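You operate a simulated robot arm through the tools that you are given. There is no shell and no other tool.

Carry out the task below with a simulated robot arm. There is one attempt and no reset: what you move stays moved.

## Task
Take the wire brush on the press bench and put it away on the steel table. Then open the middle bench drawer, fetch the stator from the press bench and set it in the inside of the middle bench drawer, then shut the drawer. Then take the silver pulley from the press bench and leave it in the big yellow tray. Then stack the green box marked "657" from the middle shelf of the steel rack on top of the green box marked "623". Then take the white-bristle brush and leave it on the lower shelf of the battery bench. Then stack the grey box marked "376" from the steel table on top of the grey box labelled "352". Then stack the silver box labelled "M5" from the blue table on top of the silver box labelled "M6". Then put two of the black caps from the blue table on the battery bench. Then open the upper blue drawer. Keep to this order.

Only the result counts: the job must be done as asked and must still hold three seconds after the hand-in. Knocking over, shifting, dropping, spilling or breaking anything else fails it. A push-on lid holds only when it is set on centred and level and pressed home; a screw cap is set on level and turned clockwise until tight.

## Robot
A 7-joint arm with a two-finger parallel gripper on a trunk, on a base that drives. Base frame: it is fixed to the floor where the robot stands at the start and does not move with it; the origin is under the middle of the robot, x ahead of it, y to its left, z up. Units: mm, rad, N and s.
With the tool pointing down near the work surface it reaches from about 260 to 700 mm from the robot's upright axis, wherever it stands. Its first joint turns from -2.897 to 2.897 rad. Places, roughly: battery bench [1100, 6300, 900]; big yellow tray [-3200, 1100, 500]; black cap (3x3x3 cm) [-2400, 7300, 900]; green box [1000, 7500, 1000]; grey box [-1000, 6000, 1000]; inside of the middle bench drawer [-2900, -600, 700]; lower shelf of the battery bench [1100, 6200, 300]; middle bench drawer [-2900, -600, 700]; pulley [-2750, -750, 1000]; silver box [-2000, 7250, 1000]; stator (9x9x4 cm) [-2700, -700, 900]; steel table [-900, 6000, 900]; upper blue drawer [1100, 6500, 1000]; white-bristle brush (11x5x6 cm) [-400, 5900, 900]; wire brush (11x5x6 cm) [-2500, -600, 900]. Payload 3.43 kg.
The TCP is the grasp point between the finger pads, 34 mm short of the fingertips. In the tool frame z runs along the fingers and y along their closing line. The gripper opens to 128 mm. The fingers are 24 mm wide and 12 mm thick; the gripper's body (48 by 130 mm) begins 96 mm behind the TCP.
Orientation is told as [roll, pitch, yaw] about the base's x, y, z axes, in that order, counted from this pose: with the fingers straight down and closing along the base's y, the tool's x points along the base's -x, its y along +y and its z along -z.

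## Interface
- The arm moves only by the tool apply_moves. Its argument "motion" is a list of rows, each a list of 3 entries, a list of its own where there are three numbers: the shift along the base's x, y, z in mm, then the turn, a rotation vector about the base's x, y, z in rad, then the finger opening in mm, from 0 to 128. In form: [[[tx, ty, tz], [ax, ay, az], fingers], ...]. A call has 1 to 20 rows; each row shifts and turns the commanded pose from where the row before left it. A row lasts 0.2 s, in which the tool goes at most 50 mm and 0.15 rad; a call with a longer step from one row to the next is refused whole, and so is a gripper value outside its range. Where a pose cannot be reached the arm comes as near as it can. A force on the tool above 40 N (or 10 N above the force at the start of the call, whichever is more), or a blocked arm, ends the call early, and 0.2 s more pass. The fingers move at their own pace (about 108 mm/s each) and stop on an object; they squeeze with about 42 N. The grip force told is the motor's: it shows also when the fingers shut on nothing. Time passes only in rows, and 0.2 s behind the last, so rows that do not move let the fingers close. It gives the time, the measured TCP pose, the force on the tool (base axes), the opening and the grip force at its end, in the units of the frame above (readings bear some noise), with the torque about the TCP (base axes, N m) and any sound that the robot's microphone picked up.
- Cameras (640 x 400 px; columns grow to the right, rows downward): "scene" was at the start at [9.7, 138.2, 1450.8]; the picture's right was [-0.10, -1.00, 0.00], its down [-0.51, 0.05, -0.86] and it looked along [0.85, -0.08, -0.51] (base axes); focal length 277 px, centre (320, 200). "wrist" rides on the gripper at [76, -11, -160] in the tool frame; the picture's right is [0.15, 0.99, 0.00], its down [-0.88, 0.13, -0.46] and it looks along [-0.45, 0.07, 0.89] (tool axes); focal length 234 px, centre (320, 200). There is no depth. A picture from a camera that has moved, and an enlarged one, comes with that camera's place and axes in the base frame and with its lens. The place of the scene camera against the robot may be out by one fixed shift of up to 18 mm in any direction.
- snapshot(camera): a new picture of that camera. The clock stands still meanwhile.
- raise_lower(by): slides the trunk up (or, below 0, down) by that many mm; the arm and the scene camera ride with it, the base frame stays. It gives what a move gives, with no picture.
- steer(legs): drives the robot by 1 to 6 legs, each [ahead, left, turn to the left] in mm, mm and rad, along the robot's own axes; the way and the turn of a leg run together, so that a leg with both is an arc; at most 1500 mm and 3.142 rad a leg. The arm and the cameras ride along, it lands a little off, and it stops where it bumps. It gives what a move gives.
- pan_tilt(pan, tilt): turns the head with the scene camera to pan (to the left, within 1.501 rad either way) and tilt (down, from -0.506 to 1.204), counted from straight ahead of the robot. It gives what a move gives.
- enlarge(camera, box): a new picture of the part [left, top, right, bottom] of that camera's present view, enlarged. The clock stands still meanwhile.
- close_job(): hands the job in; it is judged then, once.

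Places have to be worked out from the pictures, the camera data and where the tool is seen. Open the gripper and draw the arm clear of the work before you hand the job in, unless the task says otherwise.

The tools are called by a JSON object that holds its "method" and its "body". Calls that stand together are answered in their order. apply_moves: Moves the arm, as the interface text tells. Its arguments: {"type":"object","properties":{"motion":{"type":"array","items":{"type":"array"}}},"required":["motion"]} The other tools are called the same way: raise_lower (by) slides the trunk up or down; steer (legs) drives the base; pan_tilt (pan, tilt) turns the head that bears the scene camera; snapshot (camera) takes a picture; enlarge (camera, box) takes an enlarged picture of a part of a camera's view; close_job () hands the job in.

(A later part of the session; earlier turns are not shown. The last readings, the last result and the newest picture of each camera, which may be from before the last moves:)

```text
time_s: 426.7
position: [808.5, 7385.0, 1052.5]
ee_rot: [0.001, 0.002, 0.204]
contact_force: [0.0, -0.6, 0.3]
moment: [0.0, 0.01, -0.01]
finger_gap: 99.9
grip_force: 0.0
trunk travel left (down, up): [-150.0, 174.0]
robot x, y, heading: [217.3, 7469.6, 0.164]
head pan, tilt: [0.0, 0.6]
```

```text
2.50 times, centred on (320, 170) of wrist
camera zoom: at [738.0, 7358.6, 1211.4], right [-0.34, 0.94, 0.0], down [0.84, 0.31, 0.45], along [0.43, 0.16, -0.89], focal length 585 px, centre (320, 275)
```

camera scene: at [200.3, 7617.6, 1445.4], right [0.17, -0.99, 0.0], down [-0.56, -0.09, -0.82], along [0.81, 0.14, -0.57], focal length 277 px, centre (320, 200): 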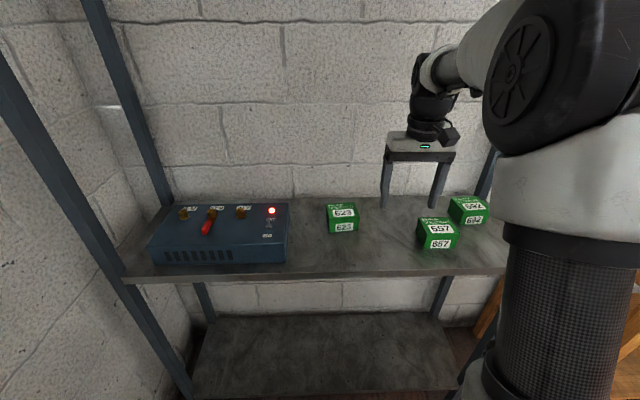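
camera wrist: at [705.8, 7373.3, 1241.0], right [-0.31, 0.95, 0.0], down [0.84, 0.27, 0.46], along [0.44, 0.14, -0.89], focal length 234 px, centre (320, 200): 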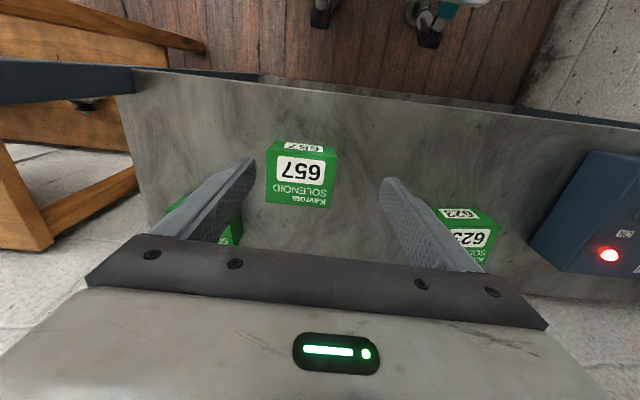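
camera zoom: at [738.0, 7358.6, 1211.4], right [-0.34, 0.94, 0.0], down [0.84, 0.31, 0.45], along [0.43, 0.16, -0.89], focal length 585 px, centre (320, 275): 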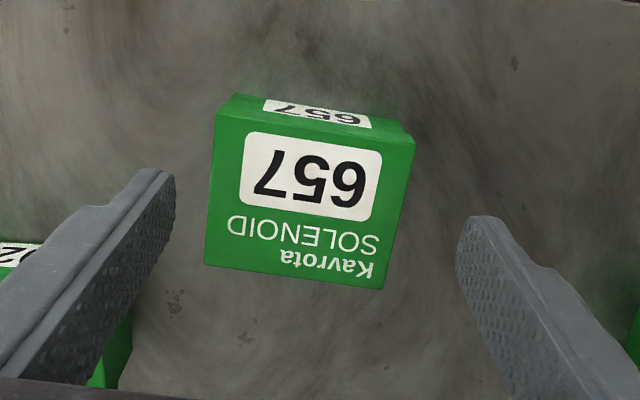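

Centre refined to [816.5, 7381.5], yaw 0.19. I correct, lower to z ≈ 978 and close.

{"method": "apply_moves", "body": {"motion": [[[8, -3.5, -20], [0, 0, -0.012], 100], [[0, 0, -25], [0, 0, 0], 100], [[0, 0, -18], [0, 0, 0], 100], [[0, 0, -10], [0, 0, 0], 100], [[0, 0, 0], [0, 0, 0], 100], [[0, 0, 0], [0, 0, 0], 85], [[0, 0, 0], [0, 0, 0], 60], [[0, 0, 0], [0, 0, 0], 60], [[0, 0, 0], [0, 0, 0], 60]]}}

{"method": "snapshot", "body": {"camera": "wrist"}}

```text
time_s: 428.7
position: [815.9, 7381.2, 978.0]
ee_rot: [0.002, 0.004, 0.192]
contact_force: [-0.3, 0.9, -0.7]
moment: [0.02, 0.02, 0.02]
finger_gap: 89.4
grip_force: 42.2
trunk travel left (down, up): [-150.0, 174.0]
robot x, y, heading: [215.5, 7470.1, 0.171]
head pan, tilt: [0.0, 0.6]
```

```text
taken
camera wrist: at [745.6, 7355.9, 1137.7], right [-0.33, 0.94, 0.0], down [0.84, 0.3, 0.45], along [0.43, 0.15, -0.89], focal length 234 px, centre (320, 200)
```

wrist: 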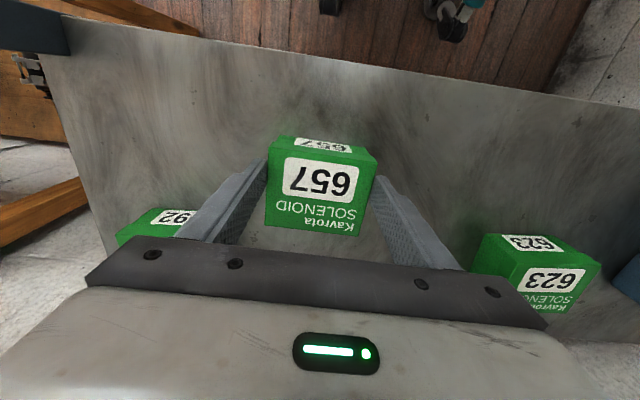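

The grip width is 89 mm, larger than I computed, so the box is lower (top ≈ 950, shelf ≈ 885) and its centre ≈ [829, 7384]; I only hold its rim. I open, re-centre and go lower, watching for contact.

{"method": "apply_moves", "body": {"motion": [[[0, 0, 0], [0, 0, 0], 100], [[0, 0, 0], [0, 0, 0], 112], [[6.5, 1.5, 0], [0, 0, 0], 112], [[6.5, 1.5, -10], [0, 0, 0], 112], [[0, 0, -15], [0, 0, 0], 112], [[0, 0, -10], [0, 0, 0], 112], [[0, 0, -8], [0, 0, 0], 112], [[0, 0, -5], [0, 0, 0], 112], [[0, 0, 0], [0, 0, 0], 112]]}}

{"method": "snapshot", "body": {"camera": "wrist"}}

{"method": "enlarge", "body": {"camera": "scene", "box": [320, 130, 480, 270]}}

```text
time_s: 430.7
position: [830.7, 7384.0, 935.1]
ee_rot: [-0.001, 0.0, 0.193]
contact_force: [-3.4, -0.8, 14.5]
moment: [-0.86, 0.03, -0.19]
finger_gap: 111.9
grip_force: 0.1
trunk travel left (down, up): [-150.0, 174.0]
robot x, y, heading: [215.7, 7467.8, 0.169]
head pan, tilt: [0.0, 0.6]
```

```text
taken
camera wrist: at [758.2, 7359.2, 1092.9], right [-0.33, 0.94, 0.0], down [0.84, 0.3, 0.46], along [0.43, 0.15, -0.89], focal length 234 px, centre (320, 200)
```

wrist: 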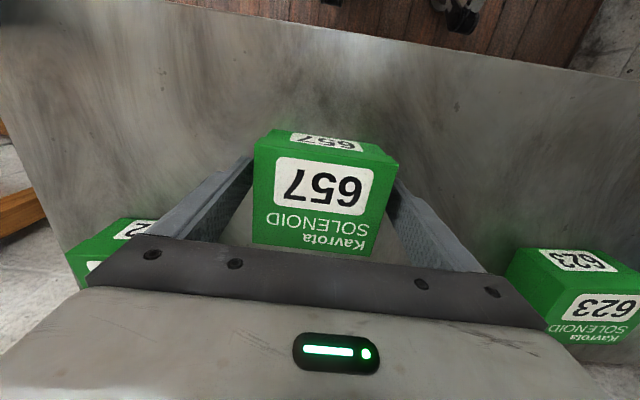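

```text
2.86 times, centred on (400, 200) of scene
camera zoom: at [198.8, 7617.9, 1445.6], right [0.17, -0.99, 0.0], down [-0.56, -0.09, -0.83], along [0.81, 0.14, -0.56], focal length 791 px, centre (91, 200)
```

zoom: 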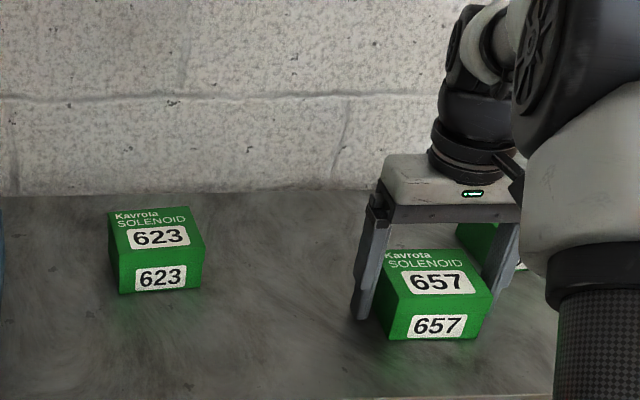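

There's a contact of 14 N on the -y finger. I look closely where that finger is before closing.

{"method": "enlarge", "body": {"camera": "wrist", "box": [60, 120, 300, 270]}}

{"method": "enlarge", "body": {"camera": "scene", "box": [400, 180, 480, 260]}}

```text
2.67 times, centred on (180, 195) of wrist
camera zoom: at [758.2, 7359.2, 1092.9], right [-0.33, 0.94, 0.0], down [0.84, 0.3, 0.46], along [0.43, 0.15, -0.89], focal length 624 px, centre (693, 213)
```

zoom: 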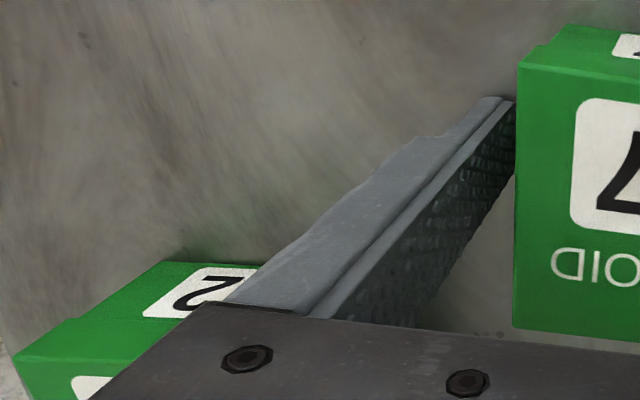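

```text
5.00 times, centred on (440, 220) of scene
camera zoom: at [198.8, 7617.9, 1445.6], right [0.17, -0.99, 0.0], down [-0.56, -0.09, -0.83], along [0.81, 0.14, -0.56], focal length 1384 px, centre (-280, 100)
```

zoom: 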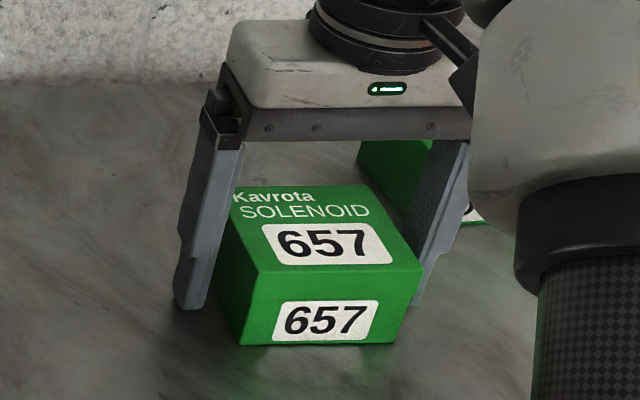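

The fingertips seem to rest on the shelf (tips ≈ 901). I raise 4 mm and close on the box.

{"method": "apply_moves", "body": {"motion": [[[0, 0, 8], [0, 0, 0], 112], [[0, 0, 0], [0, 0, 0], 100], [[0, 0, 0], [0, 0, 0], 80], [[0, 0, 0], [0, 0, 0], 70], [[0, 0, 0], [0, 0, 0], 70]]}}

```text
time_s: 431.9
position: [830.8, 7382.9, 939.4]
ee_rot: [0.002, 0.004, 0.195]
contact_force: [-0.7, 0.9, 0.2]
moment: [-0.01, -0.02, -0.02]
finger_gap: 89.7
grip_force: 41.8
trunk travel left (down, up): [-150.0, 174.0]
robot x, y, heading: [214.4, 7471.9, 0.163]
head pan, tilt: [0.0, 0.6]
```

Gripped. Before lifting I use the present wrist view to locate box 623 precisely.

{"method": "enlarge", "body": {"camera": "wrist", "box": [480, 220, 640, 350]}}

{"method": "enlarge", "body": {"camera": "scene", "box": [310, 180, 390, 250]}}

```text
3.08 times, centred on (560, 285) of wrist
camera zoom: at [758.8, 7359.0, 1098.3], right [-0.33, 0.94, 0.0], down [0.84, 0.3, 0.45], along [0.43, 0.15, -0.89], focal length 720 px, centre (-418, -62)
```

zoom: 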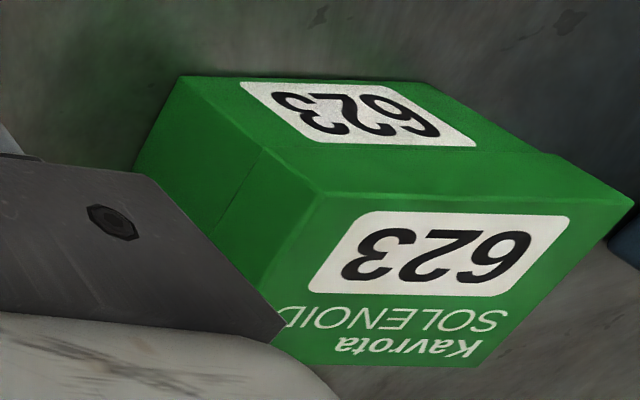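

```text
5.71 times, centred on (350, 215) of scene
camera zoom: at [200.4, 7617.6, 1445.4], right [0.17, -0.99, 0.0], down [-0.56, -0.09, -0.82], along [0.81, 0.14, -0.57], focal length 1582 px, centre (149, 114)
```

zoom: 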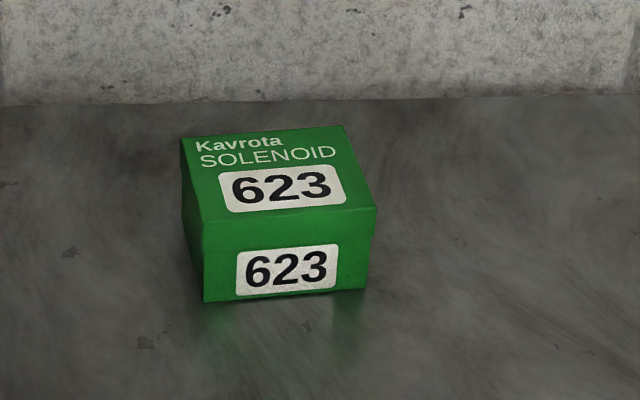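

Both views agree: 623's top is at z ≈ 951, its centre at about [861, 7663], yaw ≈ 0.297. I lift 657 and shift the robot a little forward and left for better reach.

{"method": "apply_moves", "body": {"motion": [[[0, 0, 15], [0, 0, 0], 70], [[0, 0, 35], [0, 0, 0], 70], [[0, 0, 40], [0, 0, 0], 70], [[0, 0, 30], [0, 0, 0], 70]]}}

{"method": "steer", "body": {"legs": [[40, 90, 0]]}}

{"method": "snapshot", "body": {"camera": "wrist"}}

{"method": "snapshot", "body": {"camera": "scene"}}

```text
time_s: 432.9
position: [828.6, 7383.7, 1059.0]
ee_rot: [0.0, 0.003, 0.192]
contact_force: [0.1, 0.4, -5.1]
moment: [0.01, 0.01, 0.03]
finger_gap: 89.7
grip_force: 42.0
trunk travel left (down, up): [-150.0, 174.0]
robot x, y, heading: [216.3, 7472.4, 0.169]
head pan, tilt: [0.0, 0.6]
```

```text
time_s: 434.4
position: [853.2, 7479.0, 1059.5]
ee_rot: [0.002, 0.004, 0.192]
contact_force: [-0.5, -0.1, -3.6]
moment: [-0.01, 0.01, 0.01]
finger_gap: 89.7
grip_force: 42.3
trunk travel left (down, up): [-150.0, 174.0]
robot x, y, heading: [240.0, 7567.8, 0.165]
head pan, tilt: [0.0, 0.6]
```

```text
taken
camera wrist: at [781.5, 7453.8, 1218.0], right [-0.33, 0.94, 0.0], down [0.84, 0.3, 0.45], along [0.43, 0.15, -0.89], focal length 234 px, centre (320, 200)
```

wrist: 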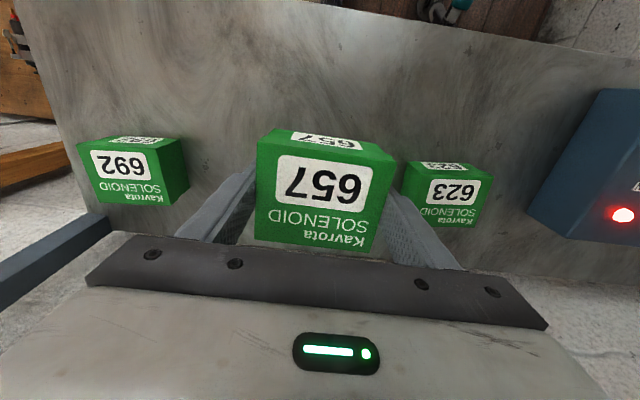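

```text
taken
camera scene: at [224.4, 7713.2, 1445.4], right [0.17, -0.99, 0.0], down [-0.56, -0.09, -0.82], along [0.81, 0.14, -0.57], focal length 277 px, centre (320, 200)
```

scene: 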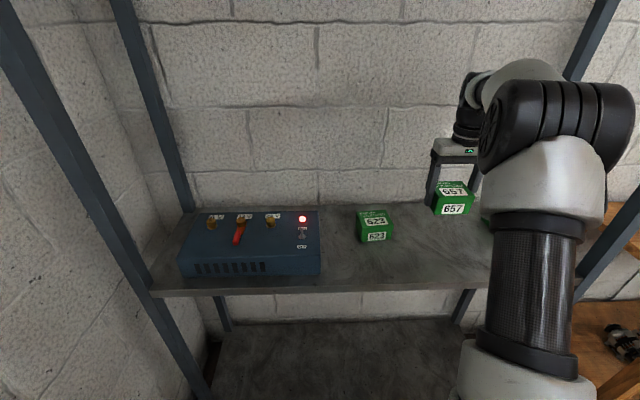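

I enlarge 623 in the wrist view for its exact position now.

{"method": "enlarge", "body": {"camera": "wrist", "box": [380, 140, 520, 250]}}

{"method": "enlarge", "body": {"camera": "wrist", "box": [230, 110, 420, 260]}}

{"method": "enlarge", "body": {"camera": "scene", "box": [340, 190, 410, 260]}}

```text
3.64 times, centred on (450, 195) of wrist
camera zoom: at [781.5, 7453.8, 1218.0], right [-0.33, 0.94, 0.0], down [0.84, 0.3, 0.45], along [0.43, 0.15, -0.89], focal length 852 px, centre (-153, 218)
```

zoom: 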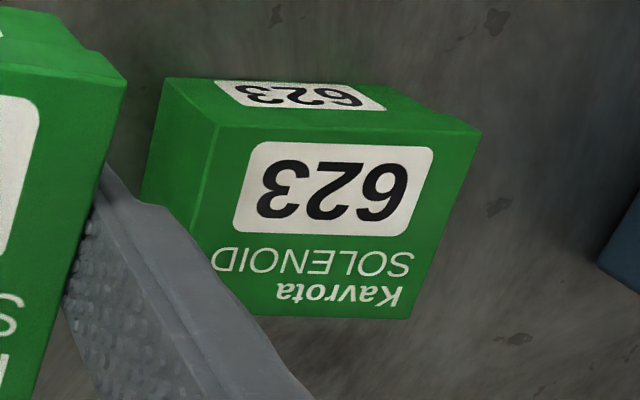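

```text
2.67 times, centred on (325, 185) of wrist
camera zoom: at [781.5, 7453.8, 1218.0], right [-0.33, 0.94, 0.0], down [0.84, 0.3, 0.45], along [0.43, 0.15, -0.89], focal length 624 px, centre (307, 240)
```

zoom: 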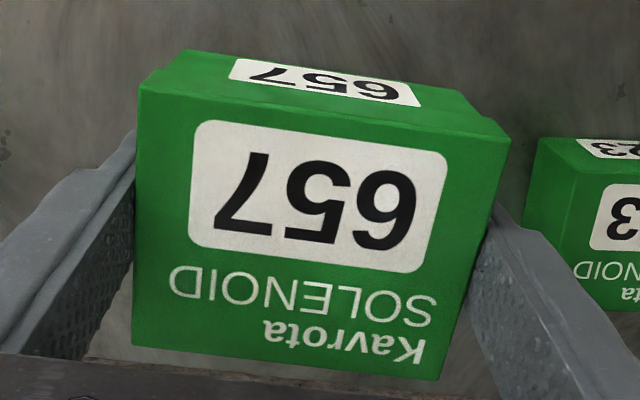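

```text
5.71 times, centred on (375, 225) of scene
camera zoom: at [224.4, 7713.2, 1445.4], right [0.17, -0.99, 0.0], down [-0.56, -0.09, -0.82], along [0.81, 0.14, -0.57], focal length 1582 px, centre (6, 57)
```

zoom: 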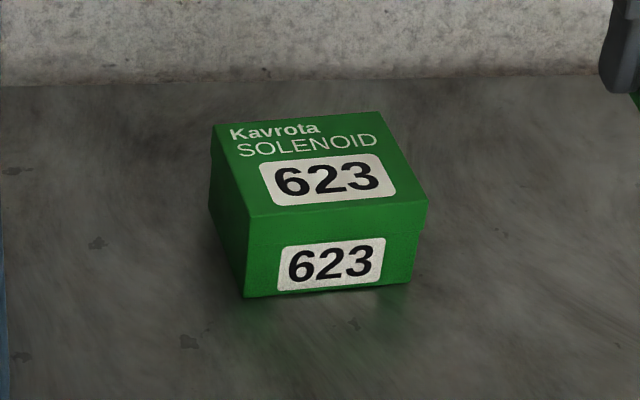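

By the same wrist measurement, the held 657 is centred at the grasp point (+2 mm) with yaw 0.196, and 623 is at [859, 7659] with yaw ≈ 0.31. I carry it over and align.

{"method": "apply_moves", "body": {"motion": [[[1, 36, 0], [0, 0, 0.028], 70], [[1, 36, 0], [0, 0, 0.028], 70], [[1, 36, 0], [0, 0, 0.028], 70], [[1, 36, 0], [0, 0, 0.028], 70], [[0.3, 36, 0], [0, 0, 0], 70], [[0, 0, -20], [0, 0, 0], 70], [[0, 0, 0], [0, 0, 0], 70]]}}

{"method": "enlarge", "body": {"camera": "scene", "box": [320, 160, 430, 260]}}

{"method": "snapshot", "body": {"camera": "wrist"}}

```text
time_s: 436.0
position: [857.4, 7660.2, 1038.4]
ee_rot: [0.004, 0.003, 0.304]
contact_force: [-0.5, 0.5, -4.0]
moment: [0.01, -0.01, 0.0]
finger_gap: 89.8
grip_force: 42.6
trunk travel left (down, up): [-150.0, 174.0]
robot x, y, heading: [236.3, 7567.2, 0.168]
head pan, tilt: [0.0, 0.6]
```

```text
4.00 times, centred on (375, 210) of scene
camera zoom: at [224.5, 7713.3, 1445.4], right [0.17, -0.99, 0.0], down [-0.56, -0.09, -0.82], along [0.81, 0.14, -0.57], focal length 1108 px, centre (100, 160)
```

zoom: 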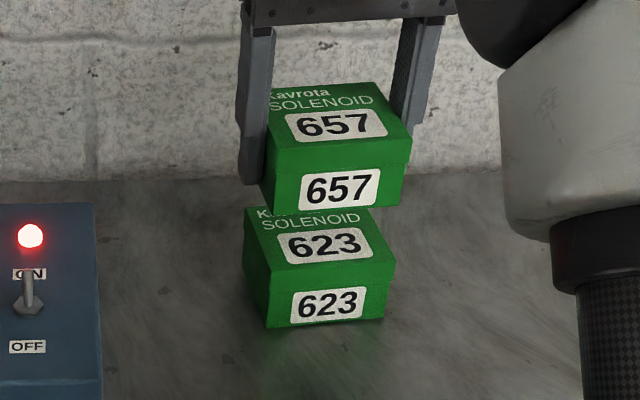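

```text
taken
camera wrist: at [789.1, 7627.0, 1197.3], right [-0.44, 0.9, 0.0], down [0.8, 0.39, 0.45], along [0.41, 0.2, -0.89], focal length 234 px, centre (320, 200)
```

wrist: 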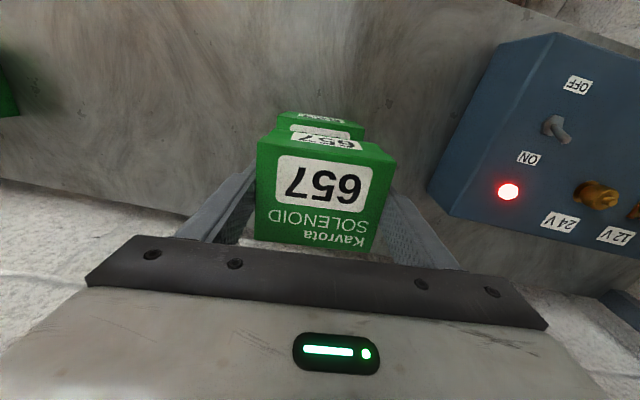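

The scene shows good alignment (within ~3 mm). I enlarge the wrist view to check the front edges.

{"method": "enlarge", "body": {"camera": "wrist", "box": [240, 100, 400, 200]}}

```text
4.00 times, centred on (320, 150) of wrist
camera zoom: at [789.1, 7627.0, 1197.3], right [-0.44, 0.9, 0.0], down [0.8, 0.39, 0.45], along [0.41, 0.2, -0.89], focal length 937 px, centre (320, 400)
```

zoom: 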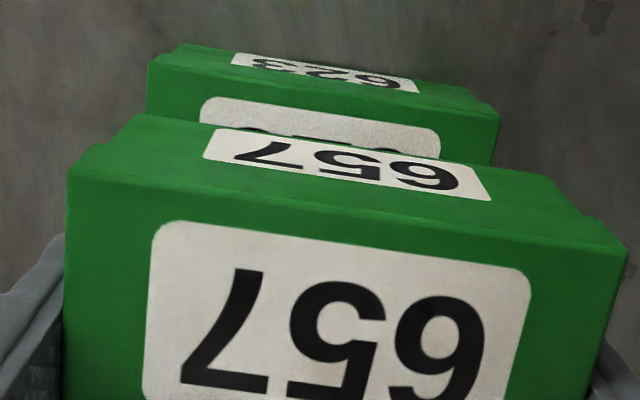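

The 657 is ~4.5 mm too far in +y and needs +0.01 rad; gap to 623's top ≈ 47 mm. I correct and lower with small steps at the end.

{"method": "apply_moves", "body": {"motion": [[[-1, -4.3, -5], [0, 0, 0.01], 70], [[0, 0, -20], [0, 0, 0], 70], [[0, 0, -12], [0, 0, 0], 70], [[0, 0, -5], [0, 0, 0], 70], [[0, 0, -2], [0, 0, 0], 70], [[0, 0, -2], [0, 0, 0], 70], [[0, 0, -1.5], [0, 0, 0], 70]]}}

{"method": "enlarge", "body": {"camera": "scene", "box": [320, 160, 430, 260]}}

{"method": "enlarge", "body": {"camera": "wrist", "box": [240, 100, 400, 200]}}

```text
time_s: 437.6
position: [855.1, 7656.0, 994.0]
ee_rot: [0.002, -0.004, 0.315]
contact_force: [0.3, -0.5, 13.5]
moment: [-0.51, 0.5, -0.07]
finger_gap: 89.8
grip_force: 41.6
trunk travel left (down, up): [-150.0, 174.0]
robot x, y, heading: [240.5, 7565.9, 0.169]
head pan, tilt: [0.0, 0.6]
```

```text
4.00 times, centred on (375, 210) of scene
camera zoom: at [223.1, 7713.3, 1445.7], right [0.17, -0.99, 0.0], down [-0.56, -0.09, -0.83], along [0.81, 0.14, -0.56], focal length 1108 px, centre (100, 160)
```

zoom: 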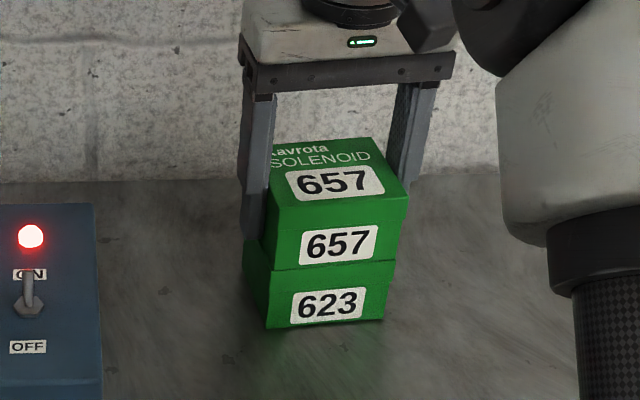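

```text
4.00 times, centred on (320, 150) of wrist
camera zoom: at [787.2, 7621.7, 1152.7], right [-0.45, 0.9, 0.0], down [0.8, 0.4, 0.46], along [0.41, 0.2, -0.89], focal length 937 px, centre (320, 400)
```

zoom: 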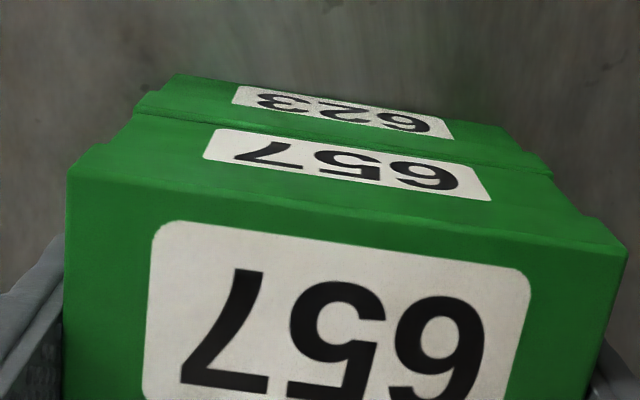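

657 rests on 623, well aligned (13 N contact). I release and lift away.

{"method": "apply_moves", "body": {"motion": [[[0, 0, 1.5], [0, 0, 0], 80], [[0, 0, 0], [0, 0, 0], 92], [[0, 0, 0], [0, 0, 0], 104], [[0, 0, 0], [0, 0, 0], 108], [[0, 0, 20], [0, 0, 0], 108], [[0, 0, 35], [0, 0, 0], 108], [[0, 0, 45], [0, 0, 0], 108], [[0, 0, 30], [0, 0, 0], 100]]}}

{"method": "enlarge", "body": {"camera": "scene", "box": [320, 160, 430, 260]}}

```text
time_s: 439.4
position: [854.8, 7655.7, 1121.4]
ee_rot: [0.004, 0.004, 0.315]
contact_force: [-0.3, -0.8, 0.4]
moment: [0.02, 0.0, -0.03]
finger_gap: 100.3
grip_force: 0.0
trunk travel left (down, up): [-150.0, 174.0]
robot x, y, heading: [241.1, 7568.7, 0.171]
head pan, tilt: [0.0, 0.6]
```

```text
4.00 times, centred on (375, 210) of scene
camera zoom: at [224.1, 7713.3, 1445.4], right [0.17, -0.99, 0.0], down [-0.56, -0.09, -0.83], along [0.81, 0.14, -0.56], focal length 1108 px, centre (100, 160)
```

zoom: 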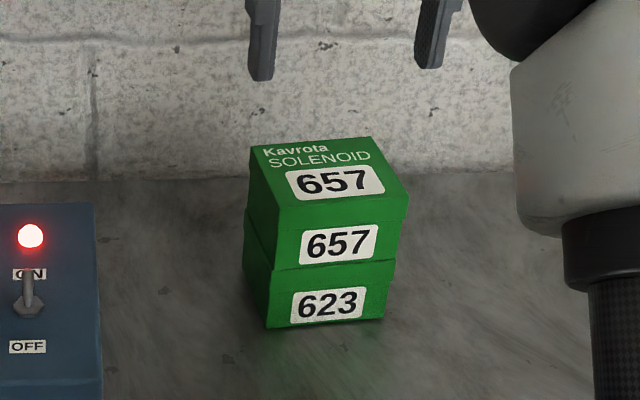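

Stacked neatly. Next the white-bristle brush: I draw the arm in, back up, turn west and slide south in the corridor to the right end of the steel table.

{"method": "apply_moves", "body": {"motion": [[[-45, -8, 0], [0, 0, -0.05], 90], [[-45, -8, 0], [0, 0, -0.05], 80], [[-45, -8, 0], [0, 0, -0.045], 80], [[-45, -8, 0], [0, 0, 0], 80]]}}

{"method": "steer", "body": {"legs": [[-330, 0, 0], [0, 0, 3.14]]}}

```text
time_s: 440.4
position: [675.7, 7620.8, 1123.6]
ee_rot: [0.001, 0.002, 0.17]
contact_force: [1.0, 0.1, 0.5]
moment: [-0.02, 0.01, -0.02]
finger_gap: 79.8
grip_force: 0.1
trunk travel left (down, up): [-150.0, 174.0]
robot x, y, heading: [242.8, 7569.8, 0.164]
head pan, tilt: [0.0, 0.6]
```

```text
time_s: 450.4
position: [-523.5, 7424.2, 1123.8]
ee_rot: [0.002, 0.002, -2.89]
contact_force: [-0.4, 0.1, -0.5]
moment: [-0.04, 0.01, -0.04]
finger_gap: 80.1
grip_force: 0.1
trunk travel left (down, up): [-150.0, 174.0]
robot x, y, heading: [-92.7, 7511.9, -2.897]
head pan, tilt: [0.0, 0.6]
```

I correct the heading and slide south beside the steel table.

{"method": "steer", "body": {"legs": [[0, 0, -0.065], [0, 1450, 0]]}}

{"method": "pan_tilt", "body": {"pan": 0.1, "tilt": 0.75}}

{"method": "snapshot", "body": {"camera": "scene"}}

{"method": "snapshot", "body": {"camera": "wrist"}}

```text
time_s: 464.9
position: [-256.9, 6027.9, 1122.2]
ee_rot: [0.002, 0.002, -2.949]
contact_force: [0.4, -0.6, 0.1]
moment: [0.0, -0.01, -0.01]
finger_gap: 80.0
grip_force: 0.0
trunk travel left (down, up): [-150.0, 174.0]
robot x, y, heading: [179.4, 6088.8, -2.955]
head pan, tilt: [0.0, 0.6]
```

```text
time_s: 465.6
position: [-257.8, 6028.8, 1121.9]
ee_rot: [0.001, 0.001, -2.949]
contact_force: [0.1, -0.7, -0.6]
moment: [0.0, 0.0, -0.03]
finger_gap: 80.0
grip_force: 0.0
trunk travel left (down, up): [-150.0, 174.0]
robot x, y, heading: [181.5, 6092.0, -2.948]
head pan, tilt: [0.099, 0.75]
```

```text
taken
camera scene: at [223.9, 5953.8, 1432.5], right [-0.29, 0.96, 0.0], down [0.65, 0.19, -0.73], along [-0.7, -0.21, -0.68], focal length 277 px, centre (320, 200)
```

scene: 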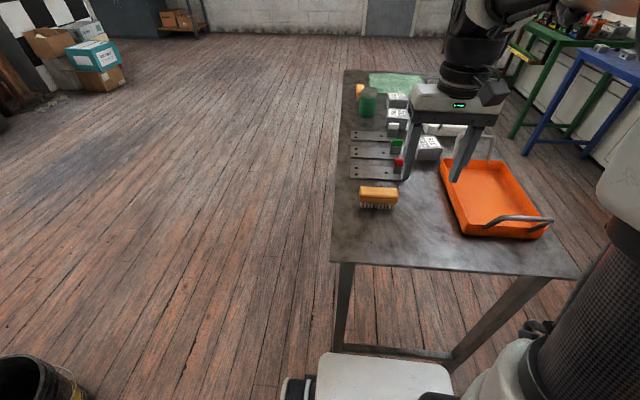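

```text
taken
camera wrist: at [-184.7, 6054.9, 1282.0], right [0.33, -0.94, 0.0], down [-0.84, -0.3, 0.45], along [-0.43, -0.15, -0.89], focal length 234 px, centre (320, 200)
```

wrist: 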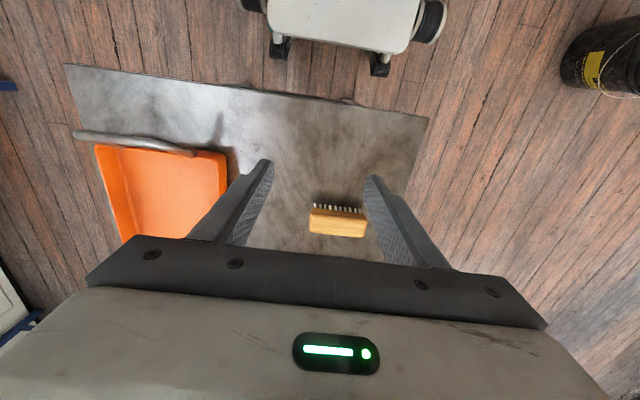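

The white-bristle brush lies with its long axis across my heading. I enlarge it in the wrist view.

{"method": "enlarge", "body": {"camera": "wrist", "box": [280, 180, 400, 260]}}

{"method": "enlarge", "body": {"camera": "scene", "box": [330, 150, 450, 240]}}

```text
5.00 times, centred on (340, 220) of wrist
camera zoom: at [-184.7, 6054.9, 1282.0], right [0.33, -0.94, 0.0], down [-0.84, -0.3, 0.45], along [-0.43, -0.15, -0.89], focal length 1171 px, centre (220, 100)
```

zoom: 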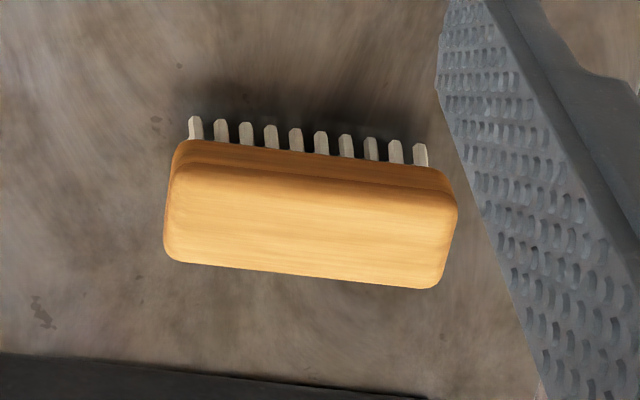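

```text
4.44 times, centred on (390, 195) of scene
camera zoom: at [223.9, 5953.8, 1432.5], right [-0.29, 0.96, 0.0], down [0.65, 0.19, -0.73], along [-0.7, -0.21, -0.68], focal length 1230 px, centre (9, 222)
```

zoom: 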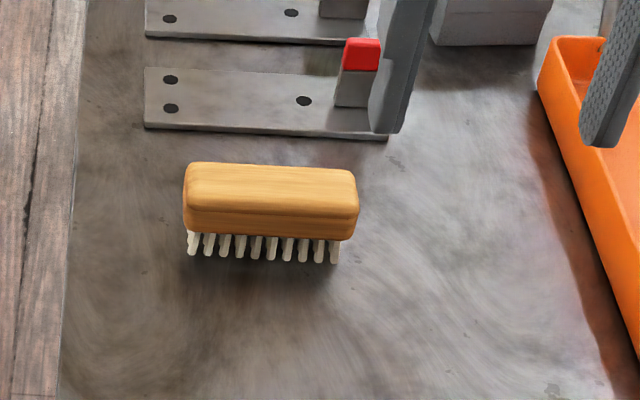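

The brush is at about [-388, 5947], long axis along the room's v. I turn the tool by +1.545 rad so it closes across the width, and move over it.

{"method": "apply_moves", "body": {"motion": [[[-11.8, -7.4, -6], [0, 0, 0.1405], 80], [[-11.8, -7.4, -6], [0, 0, 0.1405], 80], [[-11.8, -7.4, -6], [0, 0, 0.1405], 80], [[-11.8, -7.4, -6], [0, 0, 0.1405], 80], [[-11.8, -7.4, -6], [0, 0, 0.1405], 80], [[-11.8, -7.4, -6], [0, 0, 0.1405], 80], [[-11.8, -7.4, -6], [0, 0, 0.1405], 80], [[-11.8, -7.4, -6], [0, 0, 0.1405], 80], [[-11.8, -7.4, -6], [0, 0, 0.1405], 75], [[-11.8, -7.4, -6], [0, 0, 0.1405], 70], [[-11.8, -7.4, -6], [0, 0, 0.1405], 70], [[0, 0, 0], [0, 0, 0], 70]]}}

{"method": "enlarge", "body": {"camera": "wrist", "box": [240, 80, 400, 230]}}

```text
time_s: 468.2
position: [-387.8, 5947.5, 1056.4]
ee_rot: [0.003, 0.002, -1.401]
contact_force: [0.2, 0.3, -0.3]
moment: [0.03, 0.01, -0.01]
finger_gap: 69.8
grip_force: 0.1
trunk travel left (down, up): [-150.0, 174.0]
robot x, y, heading: [177.4, 6090.8, -2.949]
head pan, tilt: [0.099, 0.75]
```

```text
2.67 times, centred on (320, 155) of wrist
camera zoom: at [-410.8, 6019.5, 1215.5], right [0.95, 0.31, 0.0], down [0.28, -0.85, 0.45], along [0.14, -0.43, -0.89], focal length 624 px, centre (320, 320)
```

zoom: 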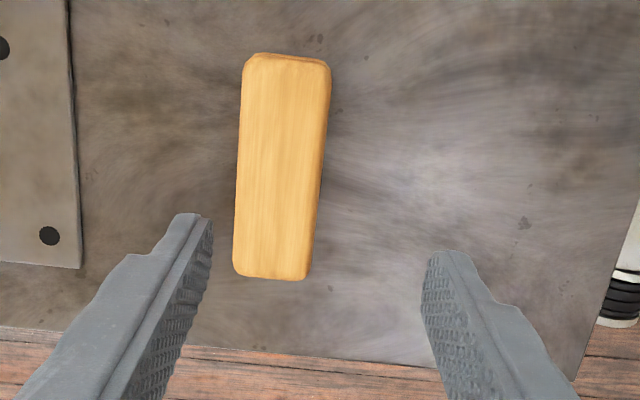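

The brush is 19 mm further west (centre [-407, 5946]) and needs +0.045 rad. I correct, lower to z ≈ 921 and close.

{"method": "apply_moves", "body": {"motion": [[[-10, -1, -15], [0, 0, 0.025], 70], [[-9, -1, -20], [0, 0, 0.02], 70], [[0, 0, -30], [0, 0, 0], 70], [[0, 0, 0], [0, 0, 0], 70]]}}

{"method": "enlarge", "body": {"camera": "wrist", "box": [220, 80, 420, 260]}}

```text
time_s: 469.2
position: [-406.3, 5946.9, 992.4]
ee_rot: [0.001, 0.001, -1.359]
contact_force: [0.0, 1.0, 0.4]
moment: [-0.01, 0.0, 0.0]
finger_gap: 69.8
grip_force: 0.1
trunk travel left (down, up): [-150.0, 174.0]
robot x, y, heading: [177.0, 6091.9, -2.947]
head pan, tilt: [0.099, 0.75]
```

```text
2.22 times, centred on (320, 170) of wrist
camera zoom: at [-433.0, 6017.5, 1150.6], right [0.94, 0.35, 0.0], down [0.31, -0.83, 0.45], along [0.16, -0.42, -0.89], focal length 520 px, centre (320, 267)
```

zoom: 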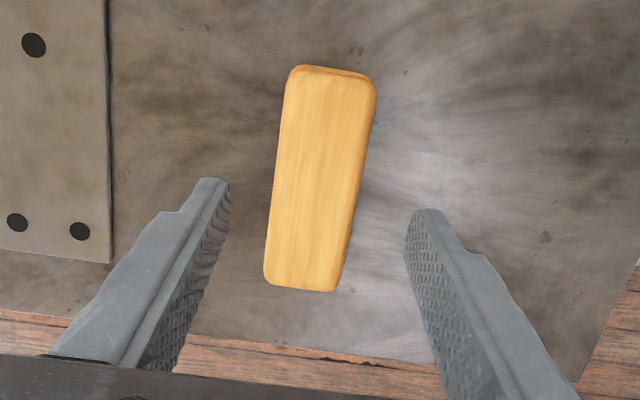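

Aligned. I lower to grip height and close.

{"method": "apply_moves", "body": {"motion": [[[-2, 3, -30], [0, 0, 0], 70], [[0, 0, -25], [0, 0, 0], 70], [[0, 0, -15], [0, 0, 0], 70], [[0, 0, 0], [0, 0, 0], 55], [[0, 0, 0], [0, 0, 0], 30], [[0, 0, 0], [0, 0, 0], 30], [[0, 0, 0], [0, 0, 0], 30]]}}

{"method": "enlarge", "body": {"camera": "scene", "box": [330, 130, 450, 240]}}

```text
time_s: 470.8
position: [-407.9, 5948.7, 922.1]
ee_rot: [0.004, 0.003, -1.357]
contact_force: [0.1, -0.7, -0.3]
moment: [0.04, -0.02, -0.01]
finger_gap: 41.1
grip_force: 41.7
trunk travel left (down, up): [-150.0, 174.0]
robot x, y, heading: [179.3, 6091.1, -2.949]
head pan, tilt: [0.099, 0.75]
```

```text
3.64 times, centred on (390, 185) of scene
camera zoom: at [223.8, 5953.8, 1432.5], right [-0.29, 0.96, 0.0], down [0.65, 0.2, -0.73], along [-0.7, -0.21, -0.68], focal length 1007 px, centre (66, 254)
```

zoom: 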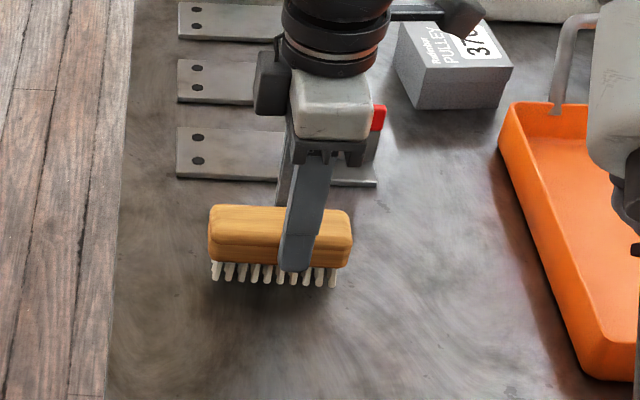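

Gripped. I lift it, draw the arm in, back up and turn to face the battery bench.

{"method": "apply_moves", "body": {"motion": [[[0, 0, 25], [0, 0, 0], 30], [[0, 0, 40], [0, 0, 0], 30], [[0, 0, 45], [0, 0, 0], 30], [[0, 0, 45], [0, 0, 0], 30], [[20, 5, 30], [0, 0, 0], 30], [[45, 11, 0], [0, 0, 0], 30], [[45, 11, 0], [0, 0, 0], 30], [[45, 11, 0], [0, 0, 0], 30]]}}

{"method": "steer", "body": {"legs": [[-150, 0, 0], [0, 0, 3.13]]}}

{"method": "pan_tilt", "body": {"pan": 0.0, "tilt": 0.75}}

{"method": "snapshot", "body": {"camera": "scene"}}

```text
time_s: 472.6
position: [-252.4, 5984.8, 1106.3]
ee_rot: [0.003, 0.001, -1.359]
contact_force: [-0.7, 0.0, -0.6]
moment: [-0.01, -0.04, 0.01]
finger_gap: 41.0
grip_force: 41.9
trunk travel left (down, up): [-150.0, 174.0]
robot x, y, heading: [178.7, 6090.3, -2.951]
head pan, tilt: [0.099, 0.75]
```

```text
time_s: 481.4
position: [760.6, 6214.3, 1107.1]
ee_rot: [0.002, 0.001, 1.753]
contact_force: [-0.3, 0.1, -0.5]
moment: [-0.01, 0.0, -0.02]
finger_gap: 41.4
grip_force: 42.1
trunk travel left (down, up): [-150.0, 174.0]
robot x, y, heading: [326.2, 6121.8, 0.163]
head pan, tilt: [0.099, 0.75]
```

```text
time_s: 482.1
position: [761.1, 6213.2, 1106.5]
ee_rot: [0.003, 0.002, 1.757]
contact_force: [0.4, -0.3, -0.5]
moment: [0.01, 0.02, -0.01]
finger_gap: 41.1
grip_force: 42.2
trunk travel left (down, up): [-150.0, 174.0]
robot x, y, heading: [326.6, 6115.6, 0.16]
head pan, tilt: [0.0, 0.75]
```

```text
taken
camera scene: at [307.1, 6263.5, 1432.5], right [0.16, -0.99, 0.0], down [-0.67, -0.11, -0.73], along [0.72, 0.12, -0.68], focal length 277 px, centre (320, 200)
```

scene: 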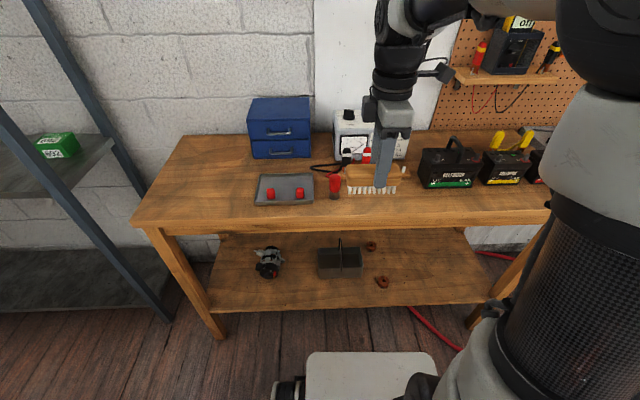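

I look closely at the bench's front edge and lower shelf to plan reaching in under the top.

{"method": "enlarge", "body": {"camera": "scene", "box": [300, 200, 520, 330]}}

{"method": "enlarge", "body": {"camera": "scene", "box": [120, 180, 340, 350]}}

```text
2.91 times, centred on (410, 265) of scene
camera zoom: at [307.1, 6263.5, 1432.5], right [0.16, -0.99, 0.0], down [-0.67, -0.11, -0.73], along [0.72, 0.12, -0.68], focal length 805 px, centre (58, 11)
```

zoom: 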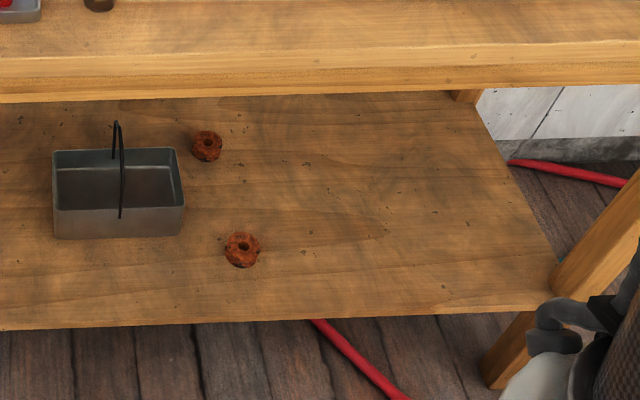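

```text
2.35 times, centred on (230, 265) of scene
camera zoom: at [307.1, 6263.5, 1432.5], right [0.16, -0.99, 0.0], down [-0.67, -0.11, -0.73], along [0.72, 0.12, -0.68], focal length 652 px, centre (532, 47)
```

zoom: 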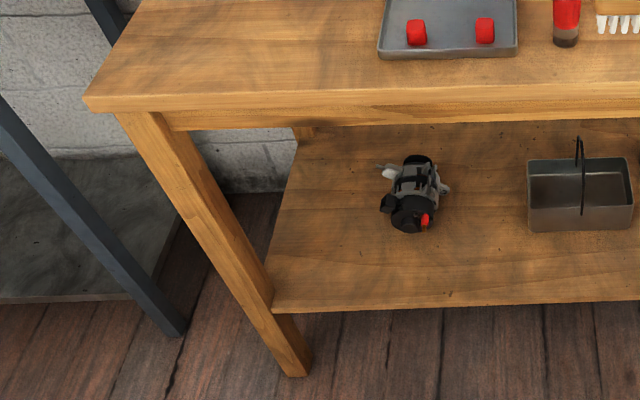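

The apron's lower edge is at z ≈ 793 and the lower shelf (z ≈ 300) starts at room-u ≈ 1955; its right part is free around v ≈ 5600. I move there, stand a bit further back, and lower the trunk.

{"method": "steer", "body": {"legs": [[-50, -360, 0.018]]}}

{"method": "raise_lower", "body": {"by": -150}}

{"method": "snapshot", "body": {"camera": "scene"}}

```text
time_s: 486.1
position: [770.5, 5865.4, 1107.2]
ee_rot: [0.002, 0.002, 1.777]
contact_force: [-0.7, 0.6, -1.3]
moment: [-0.01, -0.03, -0.01]
finger_gap: 41.3
grip_force: 41.8
trunk travel left (down, up): [-150.0, 174.0]
robot x, y, heading: [339.8, 5761.2, 0.188]
head pan, tilt: [0.0, 0.75]
```

```text
time_s: 487.8
position: [770.4, 5865.1, 956.0]
ee_rot: [0.003, 0.003, 1.775]
contact_force: [-0.7, -0.2, -1.2]
moment: [-0.01, 0.01, -0.01]
finger_gap: 41.1
grip_force: 42.1
trunk travel left (down, up): [0.0, 324.0]
robot x, y, heading: [337.8, 5762.6, 0.187]
head pan, tilt: [0.0, 0.75]
```

```text
taken
camera scene: at [316.1, 5906.1, 1282.6], right [0.18, -0.98, 0.0], down [-0.67, -0.12, -0.73], along [0.72, 0.13, -0.68], focal length 277 px, centre (320, 200)
```

scene: 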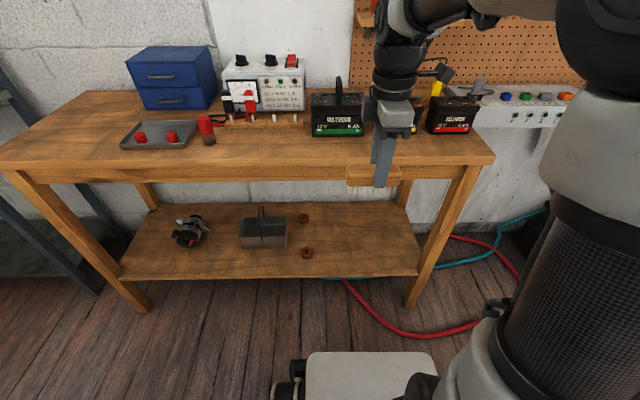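

I lower the brush outside the bench front first, then will slide it in over the shelf.

{"method": "apply_moves", "body": {"motion": [[[0.8, -4.5, -40], [0, 0, 0], 30], [[0.8, -4.5, -40], [0, 0, 0], 30], [[0.8, -4.5, -40], [0, 0, 0], 30], [[0.8, -4.5, -40], [0, 0, 0], 30], [[0.8, -4.5, -40], [0, 0, 0], 30], [[0.8, -4.5, -40], [0, 0, 0], 30], [[0.8, -4.5, -40], [0, 0, 0], 30], [[0.8, -4.5, -40], [0, 0, 0], 30], [[0.8, -4.5, -40], [0, 0, 0], 30], [[0.8, -4.5, -40], [0, 0, 0], 30], [[0.8, -4.5, -40], [0, 0, 0], 30], [[0.8, -4.5, -40], [0, 0, 0], 30], [[0.8, -4.5, -40], [0, 0, 0], 30], [[0.8, -4.5, -30], [0, 0, 0], 30]]}}

{"method": "snapshot", "body": {"camera": "wrist"}}

{"method": "snapshot", "body": {"camera": "scene"}}

```text
time_s: 490.8
position: [781.2, 5800.9, 406.2]
ee_rot: [0.001, 0.003, 1.776]
contact_force: [0.7, 0.0, -2.2]
moment: [0.01, 0.02, 0.0]
finger_gap: 41.5
grip_force: 41.7
trunk travel left (down, up): [0.0, 324.0]
robot x, y, heading: [336.8, 5760.9, 0.178]
head pan, tilt: [0.0, 0.75]
```

```text
taken
camera wrist: at [809.0, 5730.8, 565.5], right [-0.94, -0.34, 0.0], down [-0.3, 0.84, 0.45], along [-0.16, 0.43, -0.89], focal length 234 px, centre (320, 200)
```

wrist: 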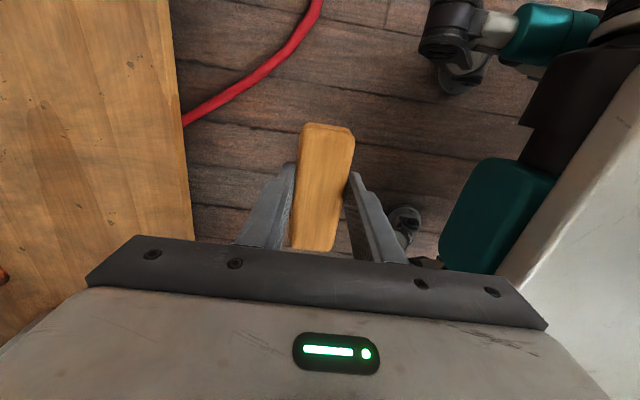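

```text
taken
camera scene: at [316.0, 5906.2, 1282.6], right [0.18, -0.98, 0.0], down [-0.67, -0.12, -0.73], along [0.72, 0.13, -0.68], focal length 277 px, centre (320, 200)
```

scene: 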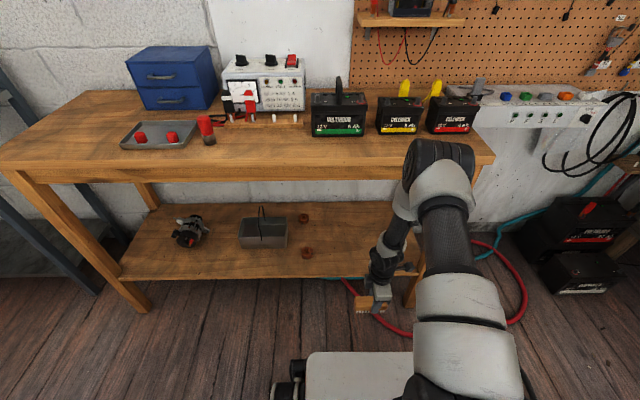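

The way in is clear by my estimate (forearm ≈ 60–80 mm below the apron). I slide the brush in over the shelf.

{"method": "apply_moves", "body": {"motion": [[[39, 7.1, 0], [0, 0, 0], 30], [[39, 7.1, 0], [0, 0, 0], 30], [[39, 7.1, -5], [0, 0, 0], 30], [[39, 7.1, -5], [0, 0, 0], 30], [[39, 7.1, -5], [0, 0, 0], 30], [[22, 4, 0], [0, 0, 0], 30], [[0, 0, 0], [0, 0, 0], 30]]}}

{"method": "snapshot", "body": {"camera": "wrist"}}

{"method": "snapshot", "body": {"camera": "scene"}}

```text
time_s: 492.4
position: [997.7, 5841.8, 391.9]
ee_rot: [0.003, 0.001, 1.777]
contact_force: [-1.1, 0.1, -0.7]
moment: [-0.01, -0.01, 0.01]
finger_gap: 41.3
grip_force: 41.6
trunk travel left (down, up): [0.0, 324.0]
robot x, y, heading: [338.8, 5763.6, 0.187]
head pan, tilt: [0.0, 0.75]
```

```text
taken
camera wrist: at [1025.8, 5771.6, 550.7], right [-0.94, -0.34, 0.0], down [-0.31, 0.84, 0.45], along [-0.16, 0.43, -0.89], focal length 234 px, centre (320, 200)
```

wrist: 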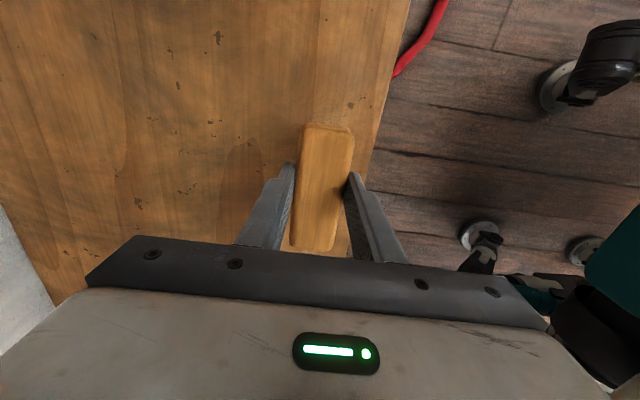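

```text
taken
camera scene: at [316.1, 5906.1, 1282.5], right [0.18, -0.98, 0.0], down [-0.67, -0.12, -0.73], along [0.72, 0.13, -0.68], focal length 277 px, centre (320, 200)
```

scene: 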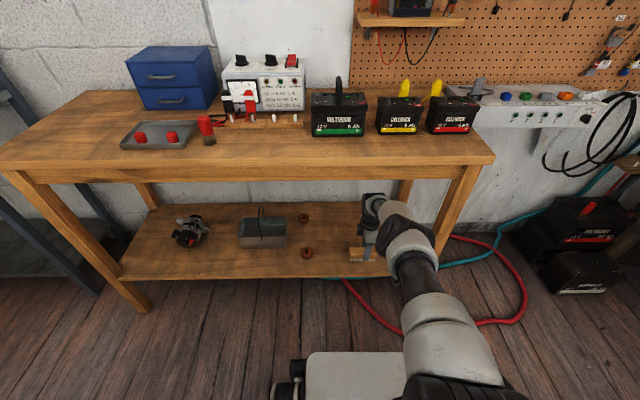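

The brush is over the shelf, about 30 mm in from the edge. I go 20 mm further in and lower it until contact.

{"method": "apply_moves", "body": {"motion": [[[20, 3.6, 0], [0, 0, 0], 30], [[0, 0, -10], [0, 0, 0], 30], [[0, 0, -8], [0, 0, 0], 30], [[0, 0, -6], [0, 0, 0], 30], [[0, 0, -4], [0, 0, 0], 30], [[0, 0, -4], [0, 0, 0], 30], [[0, 0, -3], [0, 0, 0], 30], [[0, 0, -3], [0, 0, 0], 30]]}}

{"method": "enlarge", "body": {"camera": "scene", "box": [310, 180, 470, 300]}}

```text
time_s: 494.2
position: [991.1, 5837.0, 365.4]
ee_rot: [0.002, 0.003, 1.776]
contact_force: [-0.2, 0.5, -2.1]
moment: [-0.04, 0.0, 0.02]
finger_gap: 41.1
grip_force: 41.8
out of reach, approached as far as the arm can: row 1, 2, 3, 4, 8
trunk travel left (down, up): [0.0, 324.0]
robot x, y, heading: [337.8, 5762.6, 0.183]
head pan, tilt: [0.0, 0.75]
```

```text
3.33 times, centred on (390, 240) of scene
camera zoom: at [316.1, 5906.1, 1282.5], right [0.18, -0.98, 0.0], down [-0.67, -0.12, -0.73], along [0.72, 0.13, -0.68], focal length 923 px, centre (87, 67)
```

zoom: 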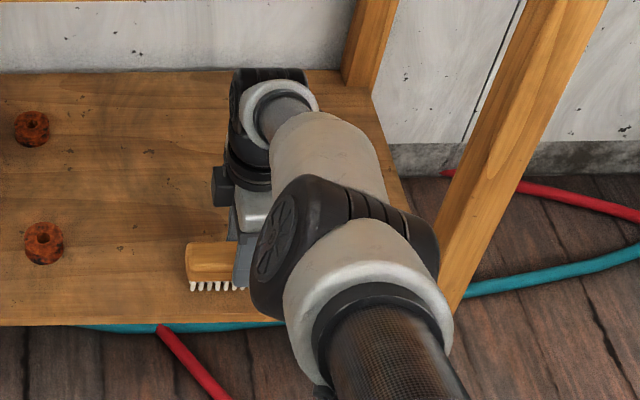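

The arm is at its reach limit; the brush is already fully over the shelf (25–40 mm inside). I bring the command back to the reachable spot and lower further until contact.

{"method": "apply_moves", "body": {"motion": [[[-24, -4.4, 6], [0, 0, 0], 30], [[0, 0, 0], [0, 0, 0], 30]]}}

```text
time_s: 494.8
position: [966.4, 5830.2, 371.2]
ee_rot: [0.002, 0.003, 1.773]
contact_force: [0.4, -0.4, -1.1]
moment: [0.0, 0.0, -0.04]
finger_gap: 41.2
grip_force: 41.7
trunk travel left (down, up): [0.0, 324.0]
robot x, y, heading: [338.8, 5762.3, 0.178]
head pan, tilt: [0.0, 0.75]
```

The command had been clamped to the measured pose, so I move back in by 22 mm while lowering.

{"method": "apply_moves", "body": {"motion": [[[11, 2, -3], [0, 0, 0], 30], [[11, 2, -3], [0, 0, 0], 30], [[0, 0, -4], [0, 0, 0], 30], [[0, 0, -4], [0, 0, 0], 30], [[0, 0, -3], [0, 0, 0], 30], [[0, 0, -3], [0, 0, 0], 30], [[0, 0, -3], [0, 0, 0], 30]]}}

{"method": "snapshot", "body": {"camera": "wrist"}}

```text
time_s: 496.4
position: [988.7, 5835.2, 358.9]
ee_rot: [-0.009, 0.002, 1.774]
contact_force: [4.3, 4.3, 35.3]
moment: [0.0, 0.19, -0.01]
finger_gap: 41.2
grip_force: 42.0
out of reach, approached as far as the arm can: row 5
trunk travel left (down, up): [0.0, 324.0]
robot x, y, heading: [339.6, 5762.8, 0.184]
head pan, tilt: [0.0, 0.75]
```

```text
taken
camera wrist: at [1014.3, 5763.2, 516.9], right [-0.94, -0.34, -0.01], down [-0.31, 0.84, 0.45], along [-0.15, 0.43, -0.89], focal length 234 px, centre (320, 200)
```

wrist: 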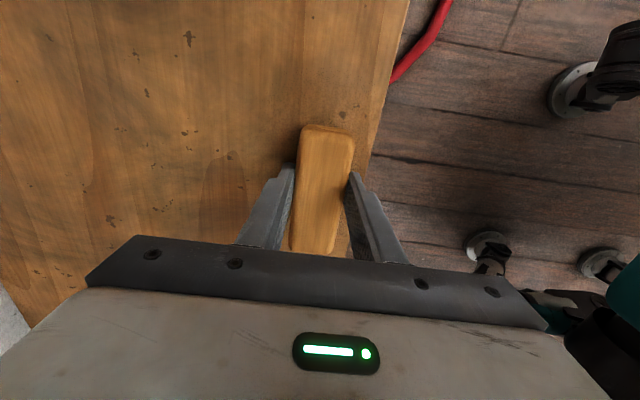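

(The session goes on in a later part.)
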